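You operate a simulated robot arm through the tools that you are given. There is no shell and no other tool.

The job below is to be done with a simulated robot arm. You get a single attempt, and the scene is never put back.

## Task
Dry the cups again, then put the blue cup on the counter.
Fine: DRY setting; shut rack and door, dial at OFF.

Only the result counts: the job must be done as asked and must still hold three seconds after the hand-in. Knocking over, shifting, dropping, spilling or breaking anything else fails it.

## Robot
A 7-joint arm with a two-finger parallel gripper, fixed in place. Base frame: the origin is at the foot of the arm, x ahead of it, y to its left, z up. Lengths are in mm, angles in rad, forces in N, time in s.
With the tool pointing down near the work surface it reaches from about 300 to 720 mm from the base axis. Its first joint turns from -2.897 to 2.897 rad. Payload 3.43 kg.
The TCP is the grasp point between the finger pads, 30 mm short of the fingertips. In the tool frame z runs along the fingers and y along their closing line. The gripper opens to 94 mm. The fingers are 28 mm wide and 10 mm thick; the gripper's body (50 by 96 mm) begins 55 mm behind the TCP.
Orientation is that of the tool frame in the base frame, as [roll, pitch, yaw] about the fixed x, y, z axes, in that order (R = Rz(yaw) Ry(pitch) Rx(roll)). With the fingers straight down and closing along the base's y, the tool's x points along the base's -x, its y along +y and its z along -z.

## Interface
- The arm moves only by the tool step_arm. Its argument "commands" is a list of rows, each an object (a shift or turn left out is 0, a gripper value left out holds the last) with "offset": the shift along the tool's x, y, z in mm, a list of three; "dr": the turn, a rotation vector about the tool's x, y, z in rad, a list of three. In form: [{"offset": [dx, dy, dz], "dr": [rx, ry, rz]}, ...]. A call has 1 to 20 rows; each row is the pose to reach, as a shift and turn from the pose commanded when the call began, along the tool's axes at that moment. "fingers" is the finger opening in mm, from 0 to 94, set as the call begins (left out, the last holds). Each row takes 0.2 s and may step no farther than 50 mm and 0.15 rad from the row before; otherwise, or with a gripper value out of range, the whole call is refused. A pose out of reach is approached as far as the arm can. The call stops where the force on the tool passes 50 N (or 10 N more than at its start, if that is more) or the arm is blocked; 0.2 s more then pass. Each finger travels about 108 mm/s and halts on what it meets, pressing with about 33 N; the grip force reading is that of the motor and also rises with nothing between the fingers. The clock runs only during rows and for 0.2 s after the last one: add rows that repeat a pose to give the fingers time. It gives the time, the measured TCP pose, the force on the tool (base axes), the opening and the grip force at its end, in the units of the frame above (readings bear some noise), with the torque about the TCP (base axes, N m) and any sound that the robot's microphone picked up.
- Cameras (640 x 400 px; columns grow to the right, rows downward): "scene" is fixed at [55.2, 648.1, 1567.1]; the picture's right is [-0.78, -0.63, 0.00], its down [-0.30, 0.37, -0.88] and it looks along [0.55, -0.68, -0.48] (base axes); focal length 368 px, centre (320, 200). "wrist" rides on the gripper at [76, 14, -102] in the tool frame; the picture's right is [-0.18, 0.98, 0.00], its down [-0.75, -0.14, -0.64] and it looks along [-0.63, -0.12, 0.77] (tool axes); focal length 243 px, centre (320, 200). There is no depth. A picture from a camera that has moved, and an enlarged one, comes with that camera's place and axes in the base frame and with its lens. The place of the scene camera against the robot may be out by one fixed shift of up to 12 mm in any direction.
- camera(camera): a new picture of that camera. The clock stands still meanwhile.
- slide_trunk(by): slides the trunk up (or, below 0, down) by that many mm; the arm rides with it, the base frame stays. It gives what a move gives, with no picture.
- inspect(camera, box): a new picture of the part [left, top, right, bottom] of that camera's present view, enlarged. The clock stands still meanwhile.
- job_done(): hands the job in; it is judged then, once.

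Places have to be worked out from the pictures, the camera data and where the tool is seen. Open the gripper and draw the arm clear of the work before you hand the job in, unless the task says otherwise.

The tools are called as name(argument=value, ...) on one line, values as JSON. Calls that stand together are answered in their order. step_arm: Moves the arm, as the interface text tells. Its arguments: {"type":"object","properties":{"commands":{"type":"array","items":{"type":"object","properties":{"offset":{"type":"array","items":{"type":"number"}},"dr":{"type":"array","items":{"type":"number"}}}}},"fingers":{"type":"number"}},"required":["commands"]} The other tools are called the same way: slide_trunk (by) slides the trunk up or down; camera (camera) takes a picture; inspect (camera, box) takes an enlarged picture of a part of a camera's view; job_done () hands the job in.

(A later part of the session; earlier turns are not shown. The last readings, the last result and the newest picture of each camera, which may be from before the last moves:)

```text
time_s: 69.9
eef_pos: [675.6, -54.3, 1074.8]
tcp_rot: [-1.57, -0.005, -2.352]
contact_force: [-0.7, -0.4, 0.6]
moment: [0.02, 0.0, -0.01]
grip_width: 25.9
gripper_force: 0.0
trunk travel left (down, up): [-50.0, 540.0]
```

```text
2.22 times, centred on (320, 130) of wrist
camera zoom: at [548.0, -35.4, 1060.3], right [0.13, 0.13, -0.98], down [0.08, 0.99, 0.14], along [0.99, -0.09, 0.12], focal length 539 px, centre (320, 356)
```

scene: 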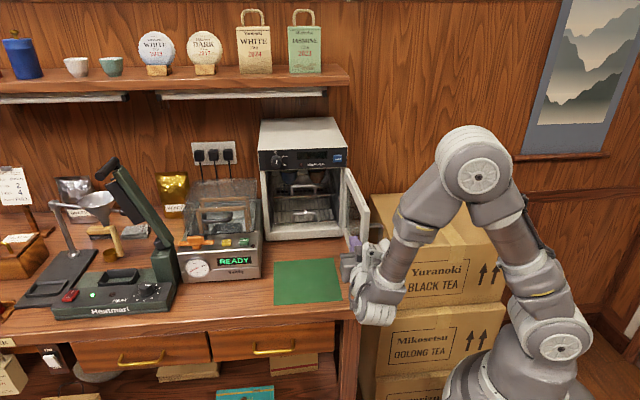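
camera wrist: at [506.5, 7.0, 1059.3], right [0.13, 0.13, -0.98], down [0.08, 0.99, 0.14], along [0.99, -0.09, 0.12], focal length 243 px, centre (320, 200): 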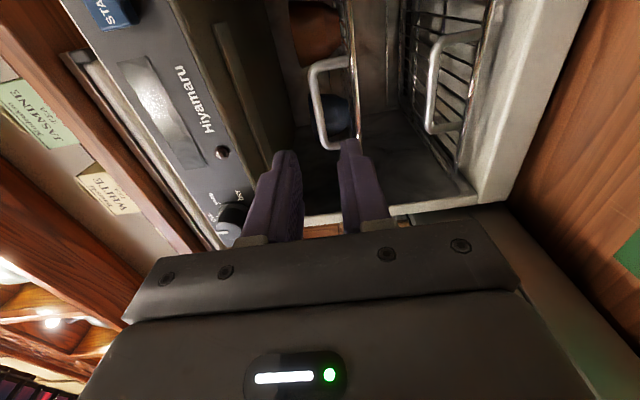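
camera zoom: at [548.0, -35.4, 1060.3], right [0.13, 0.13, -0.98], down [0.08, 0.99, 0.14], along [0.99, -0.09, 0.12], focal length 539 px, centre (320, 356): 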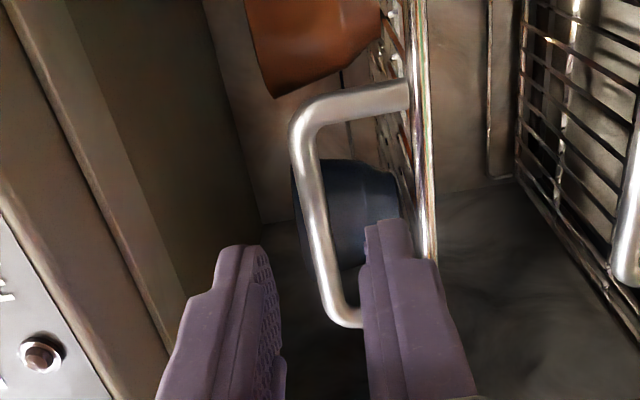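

Alignment is good (bar ≈1 mm off the tool axis in height, at f≈577). I advance another 41 mm and check before closing.

step_arm(commands=[{"offset": [1, 0, 15]}, {"offset": [1, 0, 28]}, {"offset": [1, 0, 41]}, {"offset": [1, 0, 41]}])

inspect(camera="wrist", box=[230, 40, 410, 220])

```text
time_s: 70.9
eef_pos: [703.6, -82.9, 1074.9]
tcp_rot: [-1.569, -0.004, -2.354]
contact_force: [0.2, 0.2, -0.8]
moment: [-0.02, 0.0, -0.01]
grip_width: 26.1
gripper_force: 0.1
trunk travel left (down, up): [-50.0, 540.0]
```

```text
2.22 times, centred on (320, 130) of wrist
camera zoom: at [575.2, -65.5, 1060.7], right [0.13, 0.13, -0.98], down [0.08, 0.99, 0.14], along [0.99, -0.09, 0.12], focal length 539 px, centre (320, 356)
```

zoom: 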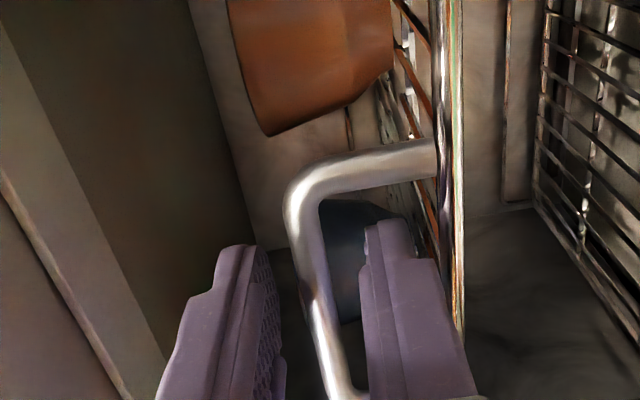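

The bar is between the pads. I close on it.

step_arm(commands=[{"offset": [0, 0, 0]}, {"offset": [0, 0, 0]}, {"offset": [0, 0, 0]}], fingers=1)

step_arm(commands=[{"offset": [0, 0, -5]}, {"offset": [0, 0, -10]}, {"offset": [0, 0, -20]}, {"offset": [0, 0, -30]}, {"offset": [0, 0, -40]}, {"offset": [0, 0, -40]}])

camera(camera="wrist")

inspect(camera="scene", box=[230, 110, 400, 290])

```text
time_s: 71.7
eef_pos: [702.0, -83.9, 1074.6]
tcp_rot: [-1.572, -0.004, -2.354]
contact_force: [-0.8, 1.2, -5.8]
moment: [0.87, -0.77, -0.05]
grip_width: 7.7
gripper_force: 41.7
trunk travel left (down, up): [-50.0, 540.0]
```

```text
time_s: 73.1
eef_pos: [674.7, -55.7, 1075.3]
tcp_rot: [-1.57, -0.004, -2.355]
contact_force: [-9.8, -9.0, -17.0]
moment: [0.94, -0.7, -0.49]
grip_width: 8.0
gripper_force: 42.0
trunk travel left (down, up): [-50.0, 540.0]
```

```text
taken
camera wrist: at [547.5, -37.5, 1060.4], right [0.13, 0.13, -0.98], down [0.08, 0.99, 0.14], along [0.99, -0.09, 0.12], focal length 243 px, centre (320, 200)
```

wrist: 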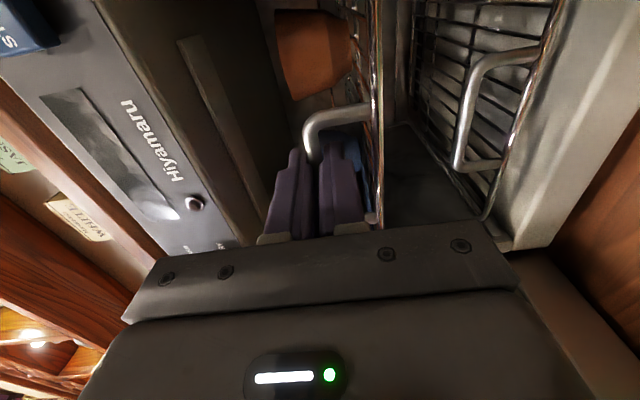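

```text
2.22 times, centred on (315, 200) of scene
camera zoom: at [55.2, 648.1, 1567.1], right [-0.78, -0.63, 0.0], down [-0.3, 0.37, -0.88], along [0.55, -0.68, -0.48], focal length 819 px, centre (331, 200)
```

zoom: 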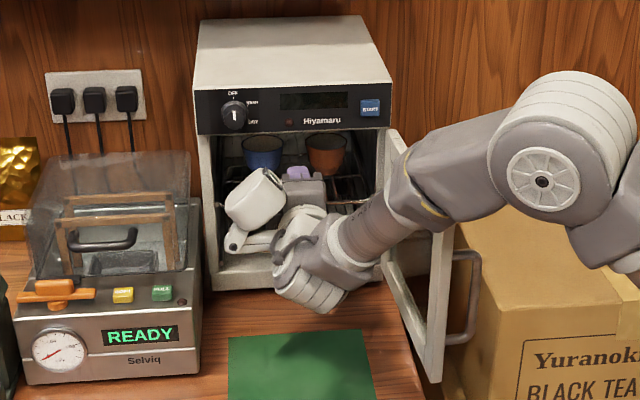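

The rack slides out with the cups on it (blue left, brown right). Side forces are modest; I relieve them by a mm or two and continue pulling slowly.

step_arm(commands=[{"offset": [1, 1, -6]}, {"offset": [1.5, 1.5, -14]}, {"offset": [1.5, 1.5, -23]}, {"offset": [1.5, 1.5, -32]}, {"offset": [1.5, 1.5, -41]}, {"offset": [1.5, 1.5, -50]}, {"offset": [1.5, 1.5, -58]}, {"offset": [1.5, 1.5, -64]}, {"offset": [1.5, 1.5, -64]}])

inspect(camera="scene", box=[230, 110, 400, 290])

```text
time_s: 75.1
eef_pos: [627.7, -10.4, 1074.8]
tcp_rot: [-1.566, -0.005, -2.351]
contact_force: [5.0, 3.7, 11.6]
moment: [0.76, -0.95, 0.21]
grip_width: 7.5
gripper_force: 41.8
trunk travel left (down, up): [-50.0, 540.0]
```

```text
2.22 times, centred on (315, 200) of scene
camera zoom: at [55.2, 648.1, 1567.1], right [-0.78, -0.63, 0.0], down [-0.3, 0.37, -0.88], along [0.55, -0.68, -0.48], focal length 819 px, centre (331, 200)
```

zoom: 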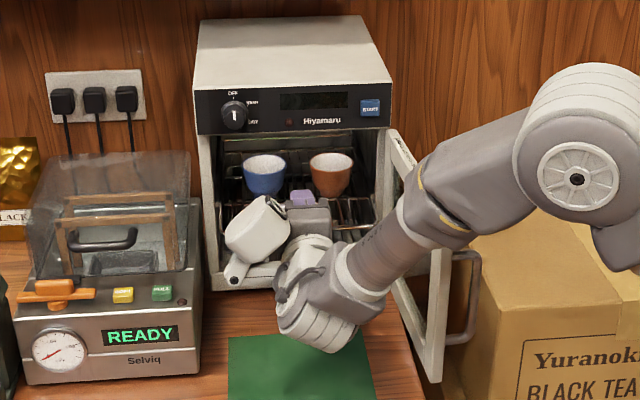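

Pulled about 104 mm so far. I keep pulling another ~60 mm, watching for an end stop.

step_arm(commands=[{"offset": [-0.5, -0.7, -8]}, {"offset": [-0.5, -0.7, -17]}, {"offset": [-0.5, -0.7, -26]}, {"offset": [-0.5, -0.7, -35]}, {"offset": [-0.5, -0.7, -44]}, {"offset": [-0.5, -0.7, -52]}, {"offset": [-0.5, -0.7, -58]}, {"offset": [-0.5, -0.7, -58]}])

inspect(camera="scene", box=[230, 110, 400, 290])

camera(camera="wrist")

```text
time_s: 76.9
eef_pos: [587.2, 31.9, 1074.4]
tcp_rot: [-1.571, -0.005, -2.353]
contact_force: [6.2, 6.1, 5.9]
moment: [0.81, -0.88, -0.06]
grip_width: 7.7
gripper_force: 41.3
trunk travel left (down, up): [-50.0, 540.0]
```

```text
2.22 times, centred on (315, 200) of scene
camera zoom: at [55.2, 648.1, 1567.1], right [-0.78, -0.63, 0.0], down [-0.3, 0.37, -0.88], along [0.55, -0.68, -0.48], focal length 819 px, centre (331, 200)
```

zoom: 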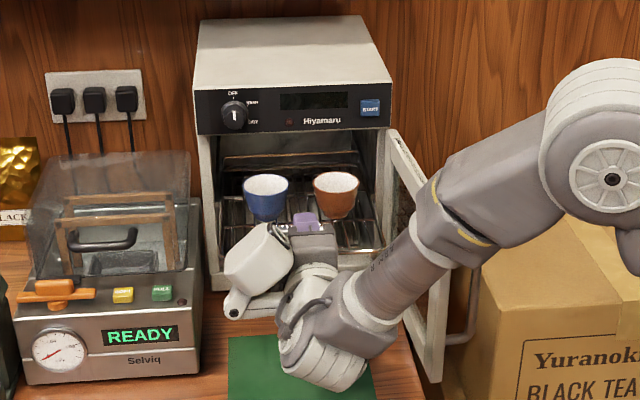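

```text
taken
camera wrist: at [459.8, 49.6, 1060.1], right [0.13, 0.13, -0.98], down [0.08, 0.99, 0.14], along [0.99, -0.09, 0.12], focal length 243 px, centre (320, 200)
```

wrist: 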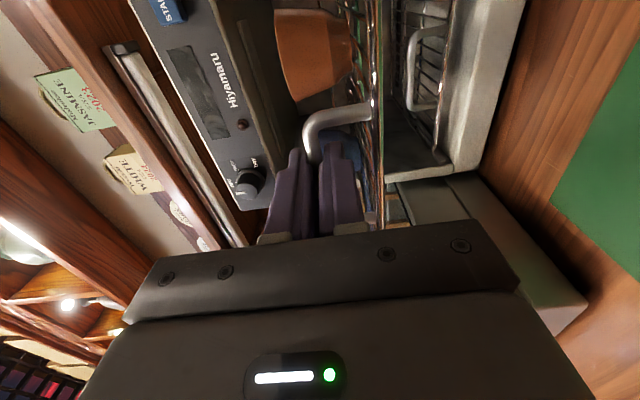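

Pulled ~163 mm; no stop felt. The blue cup now stands near f≈502, l≈483, rim z≈1088. I zoom in to see how far the rack still sits in the cabinet.

inspect(camera="scene", box=[275, 150, 350, 220])

inspect(camera="wrist", box=[230, 0, 450, 220])

```text
5.71 times, centred on (312, 185) of scene
camera zoom: at [55.2, 648.1, 1567.1], right [-0.78, -0.63, 0.0], down [-0.3, 0.37, -0.88], along [0.55, -0.68, -0.48], focal length 2105 px, centre (363, 286)
```

zoom: 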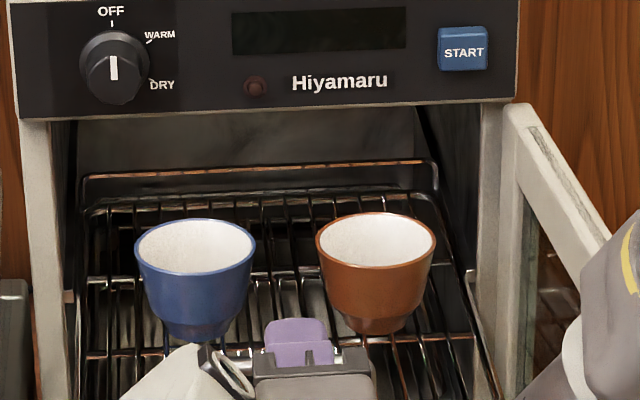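

```text
1.82 times, centred on (340, 110) of wrist
camera zoom: at [459.8, 49.6, 1060.1], right [0.13, 0.13, -0.98], down [0.08, 0.99, 0.14], along [0.99, -0.09, 0.12], focal length 441 px, centre (284, 364)
```

zoom: 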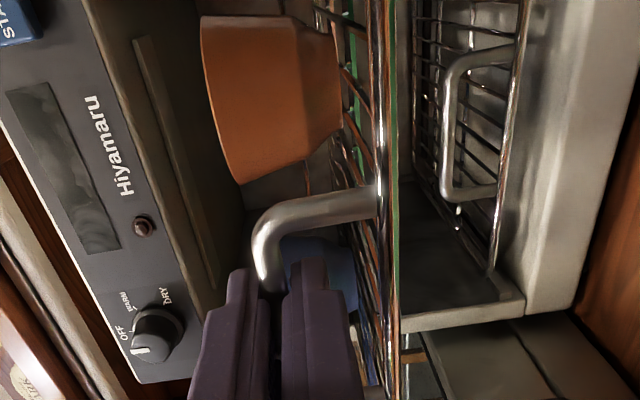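

Only two cups are on the rack (both white inside). I need the cups clear of the panel overhang for a top-down grasp, so I pull ~30 mm more, slowly.

step_arm(commands=[{"offset": [0.5, -0.5, -6]}, {"offset": [0.5, -0.5, -12]}, {"offset": [0.5, -0.5, -18]}, {"offset": [0.5, -0.5, -24]}, {"offset": [0.5, -0.5, -30]}, {"offset": [0.5, -0.5, -30]}])

inspect(camera="scene", box=[230, 130, 390, 260])

```text
time_s: 78.3
eef_pos: [567.8, 50.3, 1074.9]
tcp_rot: [-1.57, -0.005, -2.356]
contact_force: [23.7, 1.7, 11.8]
moment: [0.76, -0.9, 0.5]
grip_width: 7.8
gripper_force: 41.4
trunk travel left (down, up): [-50.0, 540.0]
```

```text
3.08 times, centred on (310, 195) of scene
camera zoom: at [55.2, 648.1, 1567.1], right [-0.78, -0.63, 0.0], down [-0.3, 0.37, -0.88], along [0.55, -0.68, -0.48], focal length 1134 px, centre (351, 215)
```

zoom: 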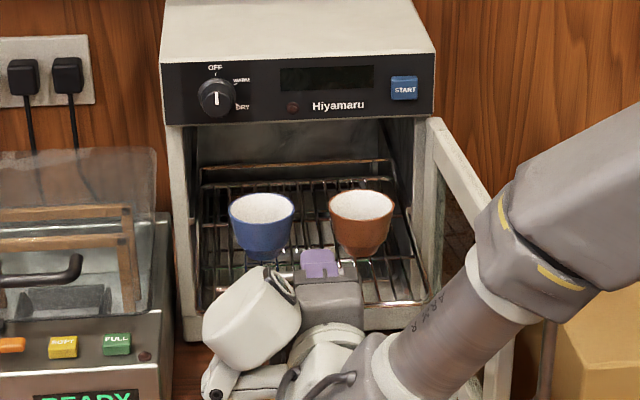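

A resisting force of ~16 N suggests the end stop (pulled ≈190 mm). I ease forward 3 mm and open the fingers only slightly, to check that the rack stays level by itself.

step_arm(commands=[{"offset": [0, 0, 3]}, {"offset": [0, 0, 3]}])

step_arm(commands=[{"offset": [0, 0, 0]}, {"offset": [0, 0, 0]}, {"offset": [0, 0, 0]}], fingers=16)

inspect(camera="wrist", box=[230, 0, 450, 220])

inspect(camera="scene", box=[230, 130, 390, 260])

```text
time_s: 78.9
eef_pos: [568.5, 51.0, 1075.5]
tcp_rot: [-1.568, -0.005, -2.353]
contact_force: [10.3, 6.1, 7.7]
moment: [0.83, -0.87, -0.74]
grip_width: 7.9
gripper_force: 41.9
trunk travel left (down, up): [-50.0, 540.0]
```

```text
time_s: 79.7
eef_pos: [568.0, 49.5, 1075.4]
tcp_rot: [-1.569, -0.006, -2.354]
contact_force: [0.0, 0.7, -0.5]
moment: [0.0, -0.01, -0.02]
grip_width: 15.9
gripper_force: 0.1
trunk travel left (down, up): [-50.0, 540.0]
```

```text
1.82 times, centred on (340, 110) of wrist
camera zoom: at [440.2, 67.8, 1060.5], right [0.13, 0.13, -0.98], down [0.08, 0.99, 0.14], along [0.99, -0.09, 0.12], focal length 441 px, centre (284, 364)
```

zoom: 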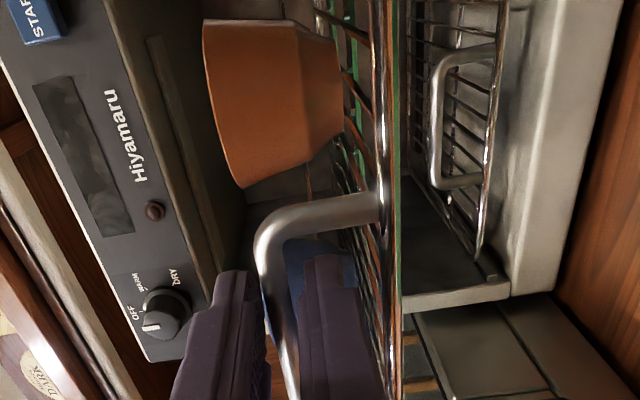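

```text
3.08 times, centred on (310, 195) of scene
camera zoom: at [55.2, 648.1, 1567.1], right [-0.78, -0.63, 0.0], down [-0.3, 0.37, -0.88], along [0.55, -0.68, -0.48], focal length 1134 px, centre (351, 215)
```

zoom: 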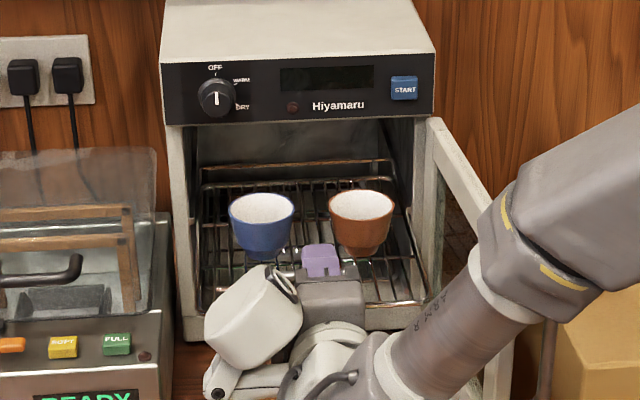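

The rack stays level on its own with no load on the fingers — it is a proper slide. I open a little more and back straight out of the handle.

step_arm(commands=[{"offset": [0, 0, 0]}, {"offset": [0, 0, 0]}, {"offset": [0, 0, -15]}, {"offset": [0, 0, -30]}, {"offset": [0, 0, -50]}, {"offset": [0, 0, -65]}, {"offset": [0, 0, -65]}], fingers=24)

inspect(camera="scene", box=[230, 130, 390, 260])

```text
time_s: 81.3
eef_pos: [522.3, 96.0, 1075.6]
tcp_rot: [-1.57, -0.002, -2.353]
contact_force: [-0.2, 0.7, 0.3]
moment: [0.02, -0.01, 0.02]
grip_width: 23.9
gripper_force: 0.1
trunk travel left (down, up): [-50.0, 540.0]
```

```text
3.08 times, centred on (310, 195) of scene
camera zoom: at [55.2, 648.1, 1567.1], right [-0.78, -0.63, 0.0], down [-0.3, 0.37, -0.88], along [0.55, -0.68, -0.48], focal length 1134 px, centre (351, 215)
```

zoom: 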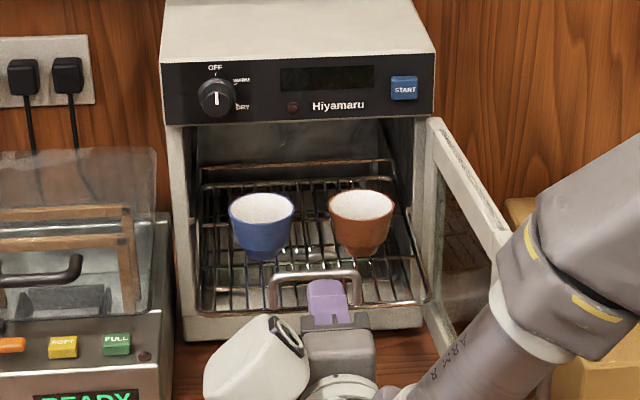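

The fingers are clear of the handle and both cups stand undisturbed. I rise 130 mm while rolling the tool back and shifting left over the blue cup's line.

step_arm(commands=[{"offset": [0, -15, -5]}, {"offset": [0, -40, -5]}, {"offset": [-5, -65, -5], "dr": [0, 0, 0.14]}, {"offset": [-10, -90, -5], "dr": [0, 0, 0.28]}, {"offset": [-15, -115, -5], "dr": [0, 0, 0.42]}, {"offset": [-20, -130, -5], "dr": [0, 0, 0.56]}, {"offset": [-25, -140, -5], "dr": [0, 0, 0.7]}, {"offset": [-30, -140, -5], "dr": [0, 0, 0.84]}, {"offset": [-35, -140, -5], "dr": [0, 0, 0.98]}, {"offset": [-40, -140, -5], "dr": [0, 0, 1.12]}, {"offset": [-45, -140, -5], "dr": [0, 0, 1.26]}, {"offset": [-45, -140, -5], "dr": [0, 0, 1.4]}, {"offset": [-45, -140, -5], "dr": [0, 0, 1.54]}, {"offset": [-45, -140, -5], "dr": [0, 0, 1.566]}, {"offset": [-45, -140, -5], "dr": [0, 0, 1.566]}], fingers=80)

camera(camera="scene")

```text
time_s: 84.5
eef_pos: [549.9, 131.8, 1213.9]
tcp_rot: [-1.321, 1.561, -2.102]
contact_force: [0.5, -0.3, 0.3]
moment: [-0.01, -0.03, 0.0]
grip_width: 80.1
gripper_force: 0.1
trunk travel left (down, up): [-50.0, 540.0]
```

```text
taken
```

scene: 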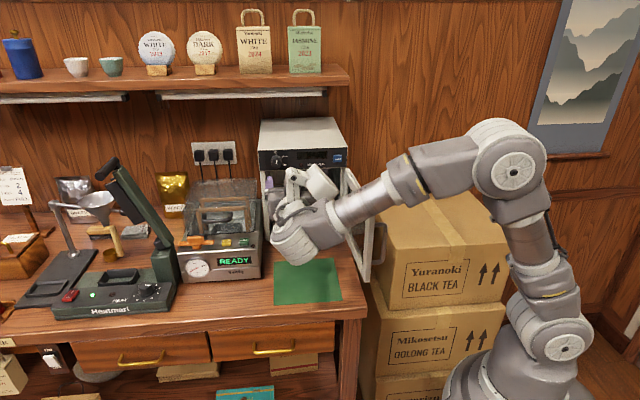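

Now I pitch the tool down to ~20° from vertical, then look at the cups from above.

step_arm(commands=[{"dr": [0, 0.136, 0]}, {"dr": [0, 0.272, 0]}, {"dr": [0, 0.408, 0]}, {"dr": [0, 0.544, 0]}, {"dr": [0, 0.68, 0]}, {"dr": [0, 0.816, 0]}, {"dr": [0, 0.952, 0]}, {"dr": [0, 1.088, 0]}, {"dr": [0, 1.22, 0]}, {"dr": [0, 1.22, 0]}])

camera(camera="wrist")

camera(camera="scene")

```text
time_s: 86.7
eef_pos: [548.9, 131.2, 1214.6]
tcp_rot: [-3.132, 0.351, 2.365]
contact_force: [-0.3, -0.9, -0.5]
moment: [-0.01, 0.0, -0.04]
grip_width: 79.8
gripper_force: 0.0
trunk travel left (down, up): [-50.0, 540.0]
```

```text
taken
camera wrist: at [483.8, 216.9, 1283.8], right [0.82, 0.58, 0.05], down [0.25, -0.44, 0.86], along [0.52, -0.69, -0.5], focal length 243 px, centre (320, 200)
```

wrist: 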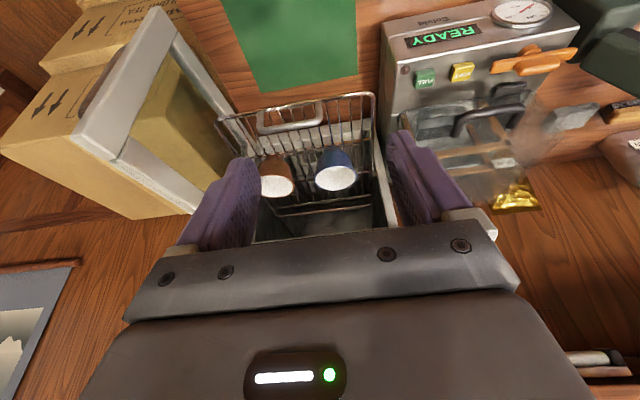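

```text
taken
```

scene: 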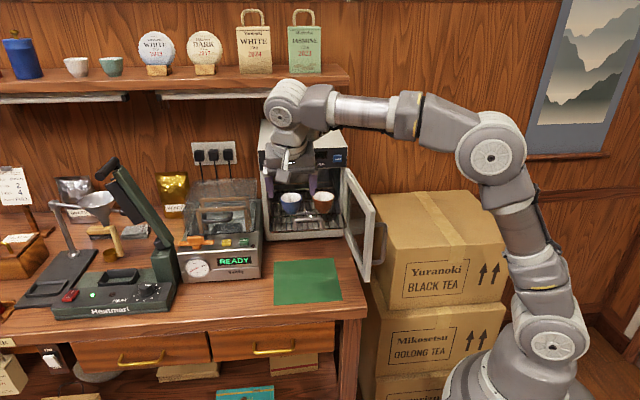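

inspect(camera="wrist", box=[210, 70, 430, 240])

inspect(camera="scene", box=[255, 120, 375, 250])

```text
2.35 times, centred on (320, 155) of wrist
camera zoom: at [483.8, 216.9, 1283.8], right [0.82, 0.58, 0.05], down [0.25, -0.44, 0.86], along [0.52, -0.69, -0.5], focal length 571 px, centre (320, 306)
```

zoom: 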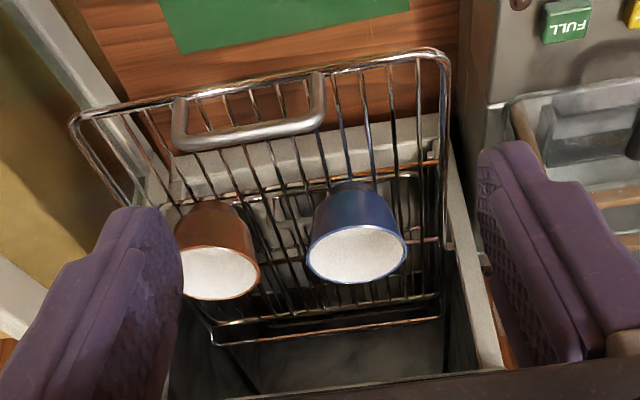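

```text
3.08 times, centred on (315, 185) of scene
camera zoom: at [55.2, 648.1, 1567.1], right [-0.78, -0.63, 0.0], down [-0.3, 0.37, -0.88], along [0.55, -0.68, -0.48], focal length 1134 px, centre (335, 246)
```

zoom: 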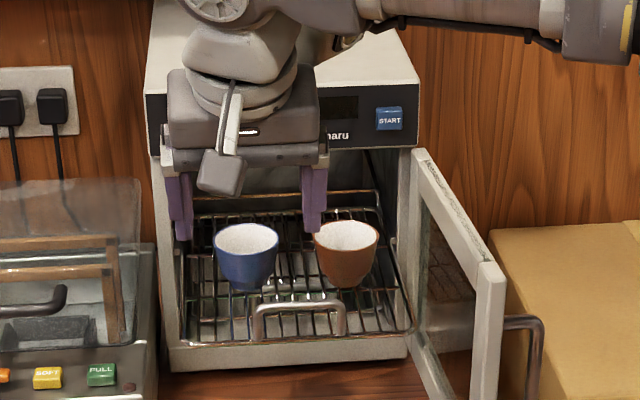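

Rim of the blue cup: about l≈480, f≈465, z≈1091; the brown cup's rim is ~30 mm to its right. I move the open gripper (80 mm) above the blue cup, tips ~40 mm over the rim.

step_arm(commands=[{"offset": [-35, -0.5, 27.5]}, {"offset": [-70, -1, 55]}, {"offset": [-105, -1.5, 82.4]}, {"offset": [-139.8, -2.1, 109.8]}, {"offset": [-139.8, -2.1, 109.8]}])

camera(camera="wrist")

inspect(camera="wrist", box=[210, 30, 430, 240])

inspect(camera="scene", box=[255, 120, 375, 250])

```text
time_s: 87.9
eef_pos: [668.2, 11.0, 1158.0]
tcp_rot: [-3.133, 0.353, 2.363]
contact_force: [-0.4, -0.5, 0.0]
moment: [0.0, 0.0, -0.02]
grip_width: 80.2
gripper_force: 0.1
trunk travel left (down, up): [-50.0, 540.0]
```

```text
taken
camera wrist: at [603.4, 97.1, 1227.8], right [0.82, 0.58, 0.05], down [0.25, -0.44, 0.86], along [0.52, -0.69, -0.5], focal length 243 px, centre (320, 200)
```

wrist: 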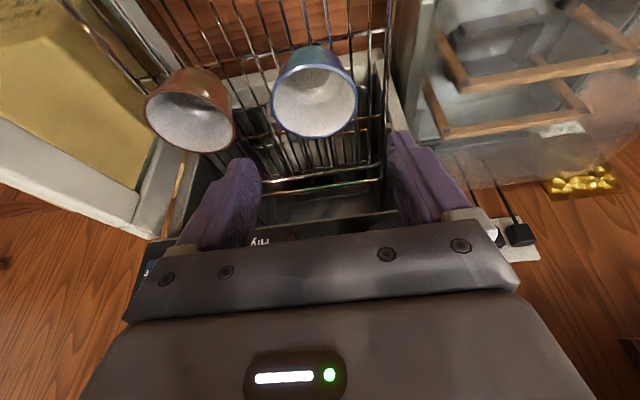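

```text
1.90 times, centred on (320, 135) of wrist
camera zoom: at [603.4, 97.1, 1227.8], right [0.82, 0.58, 0.05], down [0.25, -0.44, 0.86], along [0.52, -0.69, -0.5], focal length 462 px, centre (320, 324)
```

zoom: 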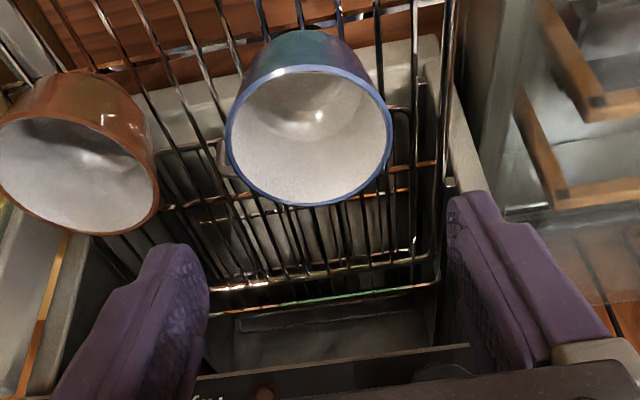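

```text
3.08 times, centred on (315, 185) of scene
camera zoom: at [55.2, 648.1, 1567.1], right [-0.78, -0.63, 0.0], down [-0.3, 0.37, -0.88], along [0.55, -0.68, -0.48], focal length 1134 px, centre (335, 246)
```

zoom: 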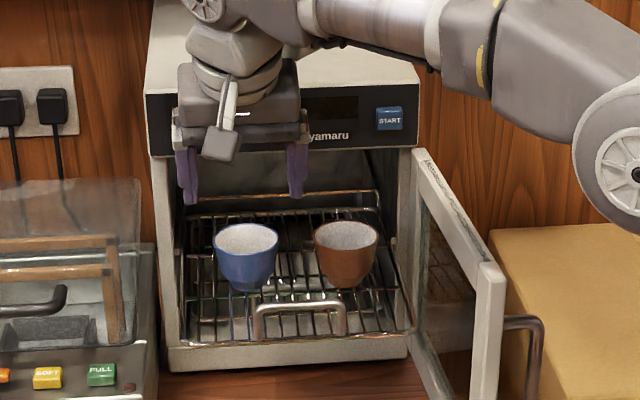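

Two views agree: blue rim centre f=462.4, l=480.6, z=1090.6, diameter ≈58 mm; the right finger will pass 11 mm from the brown cup. I descend to TCP z≈1086.

step_arm(commands=[{"offset": [7, 0.3, 14]}, {"offset": [14, 0.5, 30]}, {"offset": [20, 0.7, 48]}, {"offset": [27, 0.9, 66.8]}, {"offset": [27, 0.9, 66.8]}])

camera(camera="wrist")

inspect(camera="scene", box=[255, 120, 375, 250])

```text
time_s: 89.1
eef_pos: [665.9, 12.6, 1086.4]
tcp_rot: [-3.133, 0.351, 2.36]
contact_force: [-0.4, 0.3, 0.1]
moment: [0.02, 0.03, 0.02]
grip_width: 80.0
gripper_force: 0.1
trunk travel left (down, up): [-50.0, 540.0]
```

```text
taken
camera wrist: at [600.8, 98.1, 1155.3], right [0.82, 0.58, 0.06], down [0.25, -0.44, 0.86], along [0.52, -0.69, -0.5], focal length 243 px, centre (320, 200)
```

wrist: 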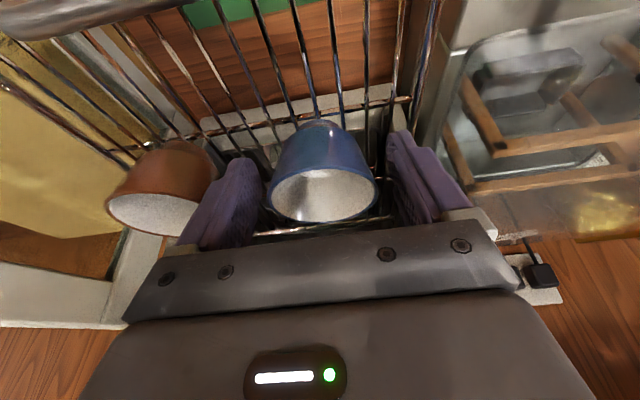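

```text
3.08 times, centred on (315, 185) of scene
camera zoom: at [55.2, 648.1, 1567.1], right [-0.78, -0.63, 0.0], down [-0.3, 0.37, -0.88], along [0.55, -0.68, -0.48], focal length 1134 px, centre (335, 246)
```

zoom: 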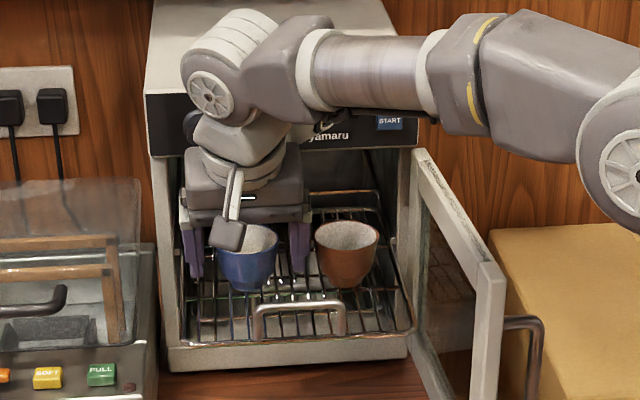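

The blue cup is centred between the fingers and nothing is touched. I close on it.

step_arm(commands=[{"offset": [0, 0, 0]}, {"offset": [0, 0, 0]}, {"offset": [0, 0, 0]}, {"offset": [0, 0, 0]}], fingers=40)

inspect(camera="wrist", box=[210, 70, 430, 240])

```text
time_s: 90.1
eef_pos: [667.2, 12.8, 1087.0]
tcp_rot: [-3.133, 0.352, 2.362]
contact_force: [0.5, -0.2, 1.2]
moment: [-0.03, -0.01, -0.01]
grip_width: 59.2
gripper_force: 32.8
trunk travel left (down, up): [-50.0, 540.0]
```

```text
2.35 times, centred on (320, 155) of wrist
camera zoom: at [600.7, 98.0, 1155.6], right [0.82, 0.58, 0.06], down [0.25, -0.44, 0.86], along [0.52, -0.69, -0.5], focal length 571 px, centre (320, 306)
```

zoom: 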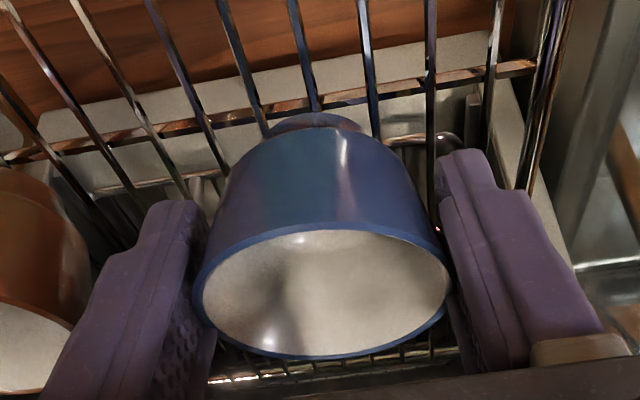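

Gripped at 59 mm. I lift straight up a little and check that the cup follows.

step_arm(commands=[{"offset": [-1.7, 0, -4.7]}, {"offset": [-3.4, -0.1, -9.4]}, {"offset": [-6.9, -0.2, -18.8]}, {"offset": [-10.3, -0.3, -28.2]}, {"offset": [-10.3, -0.3, -28.2]}])

inspect(camera="scene", box=[255, 120, 375, 250])

inspect(camera="wrist", box=[210, 70, 430, 240])

```text
time_s: 91.3
eef_pos: [665.7, 12.3, 1117.8]
tcp_rot: [-3.132, 0.352, 2.362]
contact_force: [-0.3, 0.1, -0.6]
moment: [0.03, 0.03, 0.0]
grip_width: 59.2
gripper_force: 33.3
trunk travel left (down, up): [-50.0, 540.0]
```

```text
3.08 times, centred on (315, 185) of scene
camera zoom: at [55.2, 648.1, 1567.1], right [-0.78, -0.63, 0.0], down [-0.3, 0.37, -0.88], along [0.55, -0.68, -0.48], focal length 1134 px, centre (335, 246)
```

zoom: 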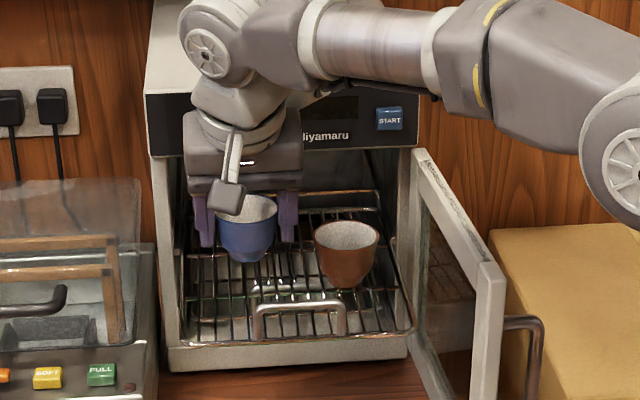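

```text
2.35 times, centred on (320, 155) of wrist
camera zoom: at [599.8, 98.4, 1186.9], right [0.82, 0.58, 0.06], down [0.25, -0.44, 0.86], along [0.52, -0.69, -0.5], focal length 571 px, centre (320, 306)
```

zoom: 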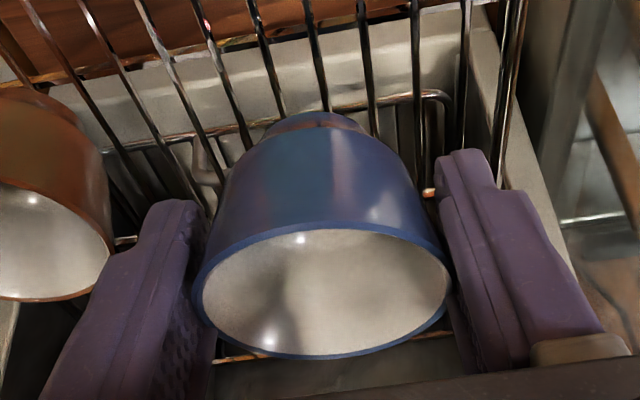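

The cup lifted cleanly and hangs upright. I carry it up, back over the rack front, then left to above bare counter in front of the sealer (f≈300, l≈600).

step_arm(commands=[{"offset": [-5.5, -0.1, -15]}, {"offset": [-11, -0.3, -30]}, {"offset": [19.4, -0.1, -41.1]}, {"offset": [49.8, 0.1, -52.3]}, {"offset": [80.3, 0.2, -63.5]}, {"offset": [110.7, 0.4, -74.6]}, {"offset": [141.1, 0.6, -85.8]}, {"offset": [140.8, 30.8, -86]}, {"offset": [140.6, 61.1, -86.2]}, {"offset": [140.3, 91.3, -86.4]}, {"offset": [140.1, 121.6, -86.6]}, {"offset": [140.1, 121.6, -86.6]}])

camera(camera="scene")

camera(camera="wrist")

```text
time_s: 93.9
eef_pos: [637.4, 214.0, 1146.5]
tcp_rot: [-3.13, 0.352, 2.365]
contact_force: [-0.1, -0.5, -0.4]
moment: [-0.03, 0.0, 0.0]
grip_width: 59.0
gripper_force: 33.0
trunk travel left (down, up): [-50.0, 540.0]
```

```text
taken
```

scene: 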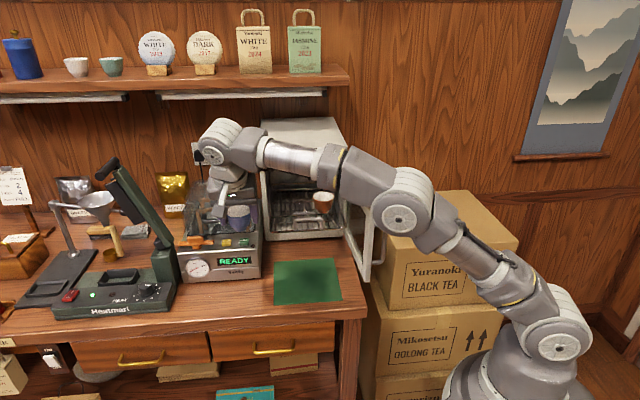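

```text
taken
camera wrist: at [571.9, 299.2, 1216.9], right [0.82, 0.58, 0.05], down [0.25, -0.44, 0.86], along [0.52, -0.69, -0.5], focal length 243 px, centre (320, 200)
```

wrist: 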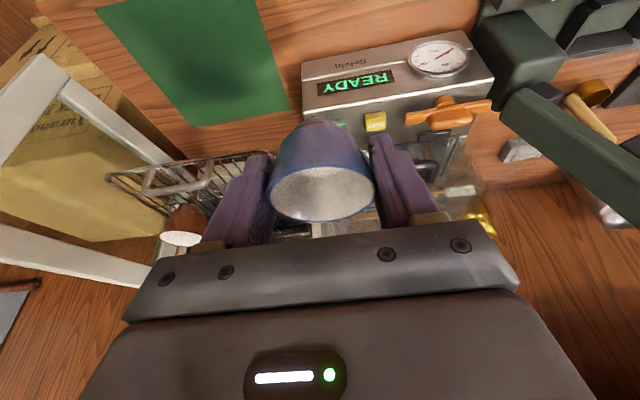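

The cup is above bare counter, ~45 mm clear of the sealer's front. I descend to just above the counter (expected surface z≈895–905).

step_arm(commands=[{"offset": [12.8, 0.3, 35]}, {"offset": [25.6, 0.7, 70]}, {"offset": [38.3, 1, 105]}, {"offset": [51.1, 1.3, 140]}, {"offset": [60.2, 1.6, 164.5]}, {"offset": [60.2, 1.6, 164.5]}])

inspect(camera="scene", box=[190, 200, 350, 320])

camera(camera="wrist")

```text
time_s: 95.3
eef_pos: [638.3, 213.0, 973.5]
tcp_rot: [-3.132, 0.353, 2.364]
contact_force: [-0.2, 0.4, 0.5]
moment: [-0.01, 0.02, 0.01]
grip_width: 58.9
gripper_force: 32.9
trunk travel left (down, up): [-50.0, 540.0]
```

```text
3.33 times, centred on (270, 260) of scene
camera zoom: at [55.2, 648.1, 1567.1], right [-0.78, -0.63, 0.0], down [-0.3, 0.37, -0.88], along [0.55, -0.68, -0.48], focal length 1228 px, centre (487, 0)
```

zoom: 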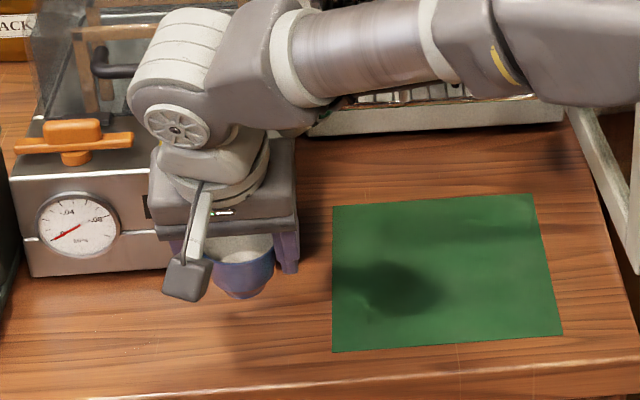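

```text
taken
camera wrist: at [572.5, 299.7, 1043.1], right [0.82, 0.58, 0.06], down [0.25, -0.44, 0.86], along [0.52, -0.69, -0.5], focal length 243 px, centre (320, 200)
```

wrist: 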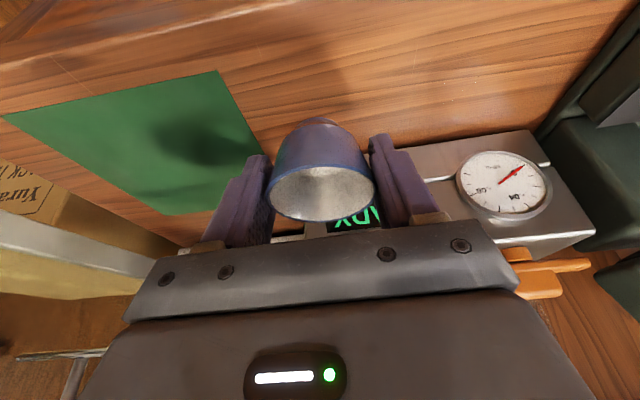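

I zoom in to gauge the counter height from the mat's corners before the last descent.

inspect(camera="wrist", box=[0, 40, 300, 230])

inspect(camera="wrist", box=[250, 90, 400, 230])

```text
2.11 times, centred on (150, 135) of wrist
camera zoom: at [572.5, 299.7, 1043.1], right [0.82, 0.58, 0.06], down [0.25, -0.44, 0.86], along [0.52, -0.69, -0.5], focal length 511 px, centre (678, 337)
```

zoom: 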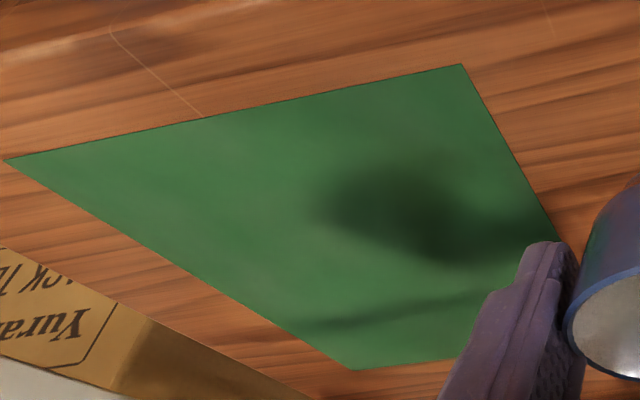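

```text
2.86 times, centred on (325, 160) of wrist
camera zoom: at [572.5, 299.7, 1043.1], right [0.82, 0.58, 0.06], down [0.25, -0.44, 0.86], along [0.52, -0.69, -0.5], focal length 693 px, centre (306, 314)
```

zoom: 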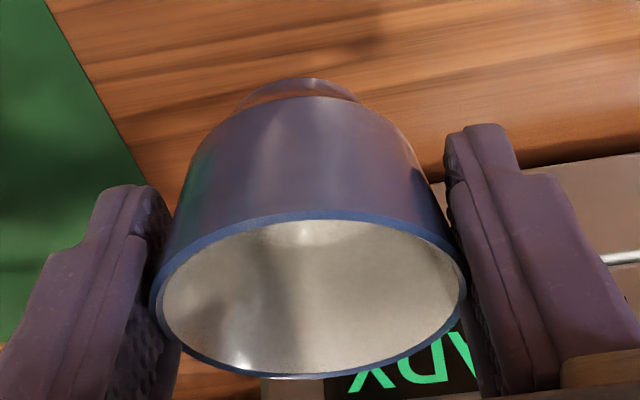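

Mat-size consistency gives a counter height of about z≈881, so roughly 50 mm remain under the cup. I descend in careful stages, watching the force.

step_arm(commands=[{"offset": [3.1, 0.1, 8.5]}, {"offset": [6.2, 0.1, 17]}, {"offset": [9.3, 0.2, 25.4]}, {"offset": [9.3, 0.2, 25.4]}])

step_arm(commands=[{"offset": [1.7, 0, 4.7]}, {"offset": [3.4, 0, 9.4]}, {"offset": [3.4, 0, 9.4]}])

inspect(camera="scene", box=[190, 200, 350, 320])

```text
time_s: 96.3
eef_pos: [638.3, 213.5, 946.2]
tcp_rot: [-3.131, 0.352, 2.364]
contact_force: [0.4, 0.7, -0.5]
moment: [-0.03, 0.0, 0.0]
grip_width: 58.8
gripper_force: 33.1
trunk travel left (down, up): [-50.0, 540.0]
```

```text
time_s: 97.1
eef_pos: [639.3, 212.2, 936.5]
tcp_rot: [-3.133, 0.353, 2.363]
contact_force: [0.6, 0.0, -0.9]
moment: [0.0, 0.0, 0.01]
grip_width: 59.0
gripper_force: 32.6
trunk travel left (down, up): [-50.0, 540.0]
```

```text
3.33 times, centred on (270, 260) of scene
camera zoom: at [55.2, 648.1, 1567.1], right [-0.78, -0.63, 0.0], down [-0.3, 0.37, -0.88], along [0.55, -0.68, -0.48], focal length 1228 px, centre (487, 0)
```

zoom: 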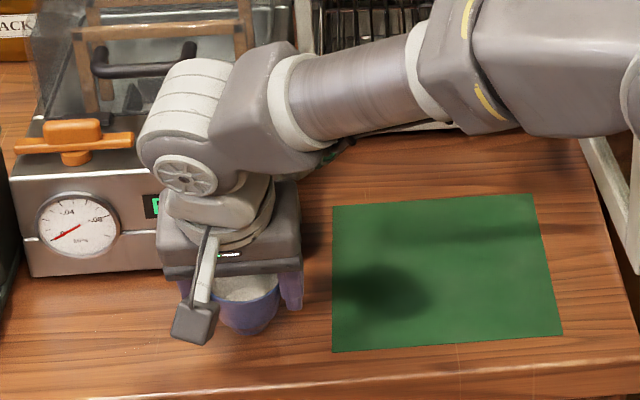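

No contact yet at z=936.5. I continue in 4 mm steps.

step_arm(commands=[{"offset": [0.7, 0, 1.9]}, {"offset": [1.4, 0, 3.8]}, {"offset": [1.4, 0, 3.8]}])

step_arm(commands=[{"offset": [0.7, 0, 1.9]}, {"offset": [1.4, 0, 3.8]}, {"offset": [1.4, 0, 3.8]}])

```text
time_s: 97.9
eef_pos: [636.9, 212.4, 931.9]
tcp_rot: [-3.134, 0.353, 2.363]
contact_force: [1.5, -0.7, 0.4]
moment: [-0.01, 0.0, 0.03]
grip_width: 59.2
gripper_force: 32.6
trunk travel left (down, up): [-50.0, 540.0]
```

```text
time_s: 98.7
eef_pos: [638.2, 211.5, 928.6]
tcp_rot: [-3.134, 0.353, 2.364]
contact_force: [-0.1, 0.2, -0.5]
moment: [0.01, 0.03, 0.0]
grip_width: 58.5
gripper_force: 32.9
trunk travel left (down, up): [-50.0, 540.0]
```

Still free at z=928.6. I go on in 2–3 mm steps.

step_arm(commands=[{"offset": [0.5, 0, 1.4]}, {"offset": [1, 0, 2.8]}, {"offset": [1, 0, 2.8]}])

step_arm(commands=[{"offset": [0.4, 0, 1.0]}, {"offset": [0.7, 0, 1.9]}, {"offset": [0.7, 0, 1.9]}])

```text
time_s: 99.5
eef_pos: [637.7, 212.8, 927.1]
tcp_rot: [-3.132, 0.353, 2.363]
contact_force: [-0.3, -0.3, -1.3]
moment: [-0.02, 0.01, 0.02]
grip_width: 58.9
gripper_force: 32.4
trunk travel left (down, up): [-50.0, 540.0]
```

```text
time_s: 100.3
eef_pos: [637.7, 211.7, 924.4]
tcp_rot: [-3.131, 0.352, 2.363]
contact_force: [0.2, 0.6, -0.2]
moment: [0.0, 0.01, -0.04]
grip_width: 58.9
gripper_force: 33.5
trunk travel left (down, up): [-50.0, 540.0]
```

inspect(camera="wrist", box=[230, 70, 420, 230])

inspect(camera="scene", box=[215, 250, 295, 310])

```text
2.50 times, centred on (325, 150) of wrist
camera zoom: at [572.0, 298.0, 993.4], right [0.82, 0.58, 0.05], down [0.25, -0.44, 0.86], along [0.52, -0.69, -0.5], focal length 606 px, centre (308, 325)
```

zoom: 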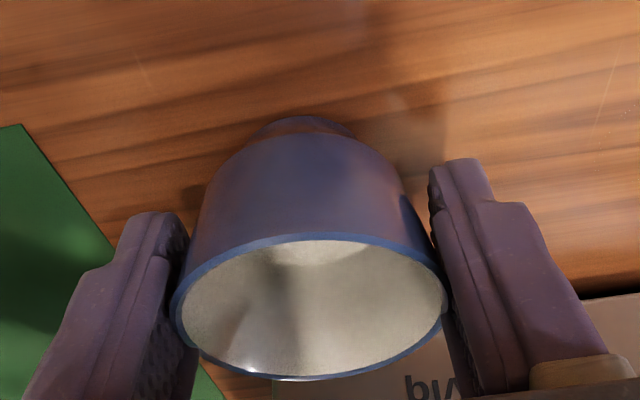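

```text
6.67 times, centred on (255, 280) of scene
camera zoom: at [55.2, 648.1, 1567.1], right [-0.78, -0.63, 0.0], down [-0.3, 0.37, -0.88], along [0.55, -0.68, -0.48], focal length 2456 px, centre (753, -333)
```

zoom: 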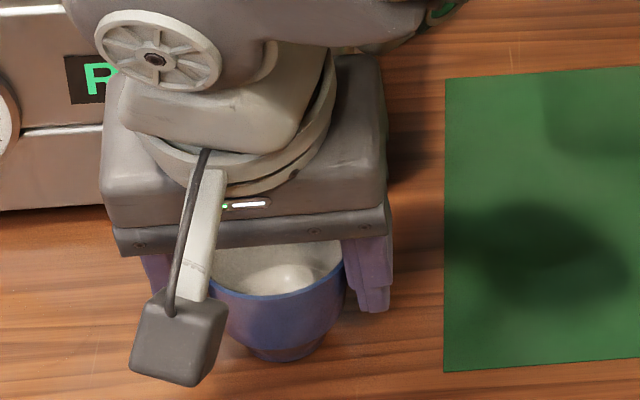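

Very close now by the look of the shadow. I continue in 1–2 mm steps.

step_arm(commands=[{"offset": [0.35, 0, 0.95]}, {"offset": [0.7, 0, 1.9]}, {"offset": [0.7, 0, 1.9]}])

step_arm(commands=[{"offset": [0.35, 0, 0.95]}, {"offset": [0.7, 0, 1.9]}, {"offset": [0.7, 0, 1.9]}])

```text
time_s: 101.1
eef_pos: [638.3, 212.0, 922.4]
tcp_rot: [-3.134, 0.353, 2.362]
contact_force: [-0.3, -1.0, -0.4]
moment: [-0.02, -0.02, 0.02]
grip_width: 58.8
gripper_force: 33.7
trunk travel left (down, up): [-50.0, 540.0]
```

```text
time_s: 101.9
eef_pos: [638.4, 211.7, 921.9]
tcp_rot: [-3.134, 0.354, 2.363]
contact_force: [-0.1, -0.1, 13.3]
moment: [-0.07, 0.03, -0.03]
grip_width: 58.6
gripper_force: 32.9
trunk travel left (down, up): [-50.0, 540.0]
```

Contact: 13 N at z≈921 — the cup stands on the counter. I ease off 1 mm and open the fingers.

step_arm(commands=[{"offset": [-0.35, 0, -0.95]}, {"offset": [-0.35, 0, -0.95]}])

step_arm(commands=[{"offset": [0, 0, 0]}, {"offset": [0, 0, 0]}, {"offset": [0, 0, 0]}], fingers=84)

inspect(camera="wrist", box=[230, 70, 420, 230])

```text
time_s: 102.5
eef_pos: [638.2, 212.2, 920.4]
tcp_rot: [-3.134, 0.354, 2.362]
contact_force: [2.1, -0.3, 13.2]
moment: [-0.09, -0.1, 0.03]
grip_width: 59.0
gripper_force: 33.4
trunk travel left (down, up): [-50.0, 540.0]
```

```text
time_s: 103.3
eef_pos: [638.7, 212.3, 920.2]
tcp_rot: [-3.132, 0.353, 2.362]
contact_force: [-0.3, 0.2, 0.5]
moment: [0.0, 0.02, 0.0]
grip_width: 83.9
gripper_force: 0.0
trunk travel left (down, up): [-50.0, 540.0]
```

```text
2.50 times, centred on (325, 150) of wrist
camera zoom: at [572.5, 298.2, 989.6], right [0.82, 0.58, 0.05], down [0.25, -0.44, 0.86], along [0.52, -0.69, -0.5], focal length 606 px, centre (308, 325)
```

zoom: 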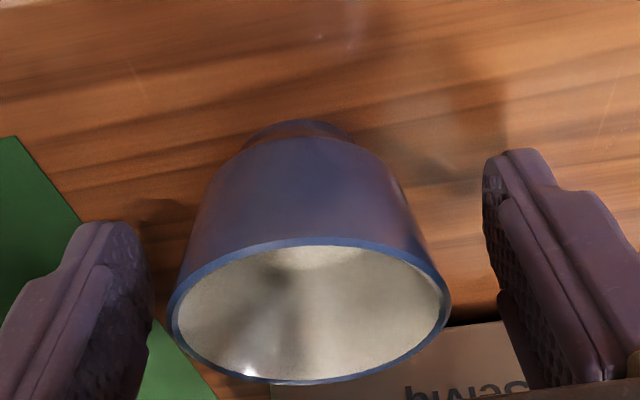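

The cup stands free on the counter. I withdraw the fingers along the tool axis, up and away, then check.

step_arm(commands=[{"offset": [0, 0, -15]}, {"offset": [0, 0, -35]}, {"offset": [0, 0, -60]}, {"offset": [0, 0, -100]}, {"offset": [0, 0, -145]}, {"offset": [0, 0, -190]}, {"offset": [0, 0, -190]}])

camera(camera="scene")

camera(camera="wrist")

```text
time_s: 104.9
eef_pos: [593.1, 257.7, 1100.8]
tcp_rot: [-3.132, 0.352, 2.363]
contact_force: [0.9, -0.4, -0.1]
moment: [0.01, -0.02, 0.03]
grip_width: 84.0
gripper_force: 0.1
trunk travel left (down, up): [-50.0, 540.0]
```

```text
taken
```

scene: 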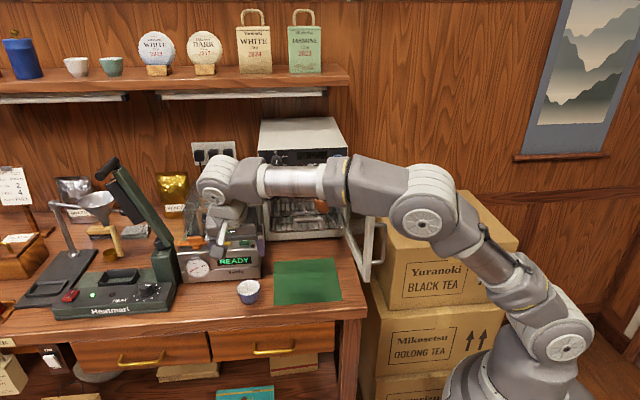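

```text
taken
camera wrist: at [527.7, 343.2, 1170.6], right [0.82, 0.58, 0.05], down [0.25, -0.44, 0.86], along [0.52, -0.69, -0.5], focal length 243 px, centre (320, 200)
```

wrist: 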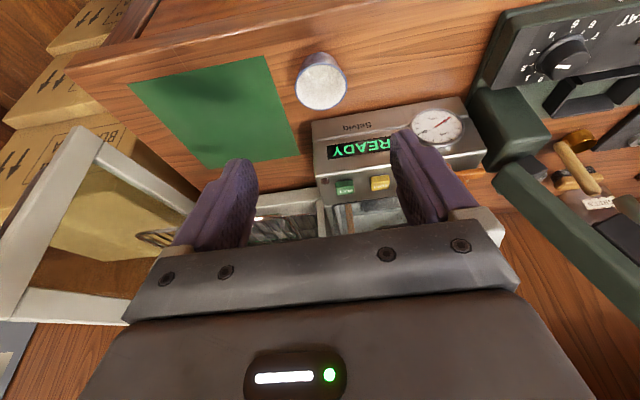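

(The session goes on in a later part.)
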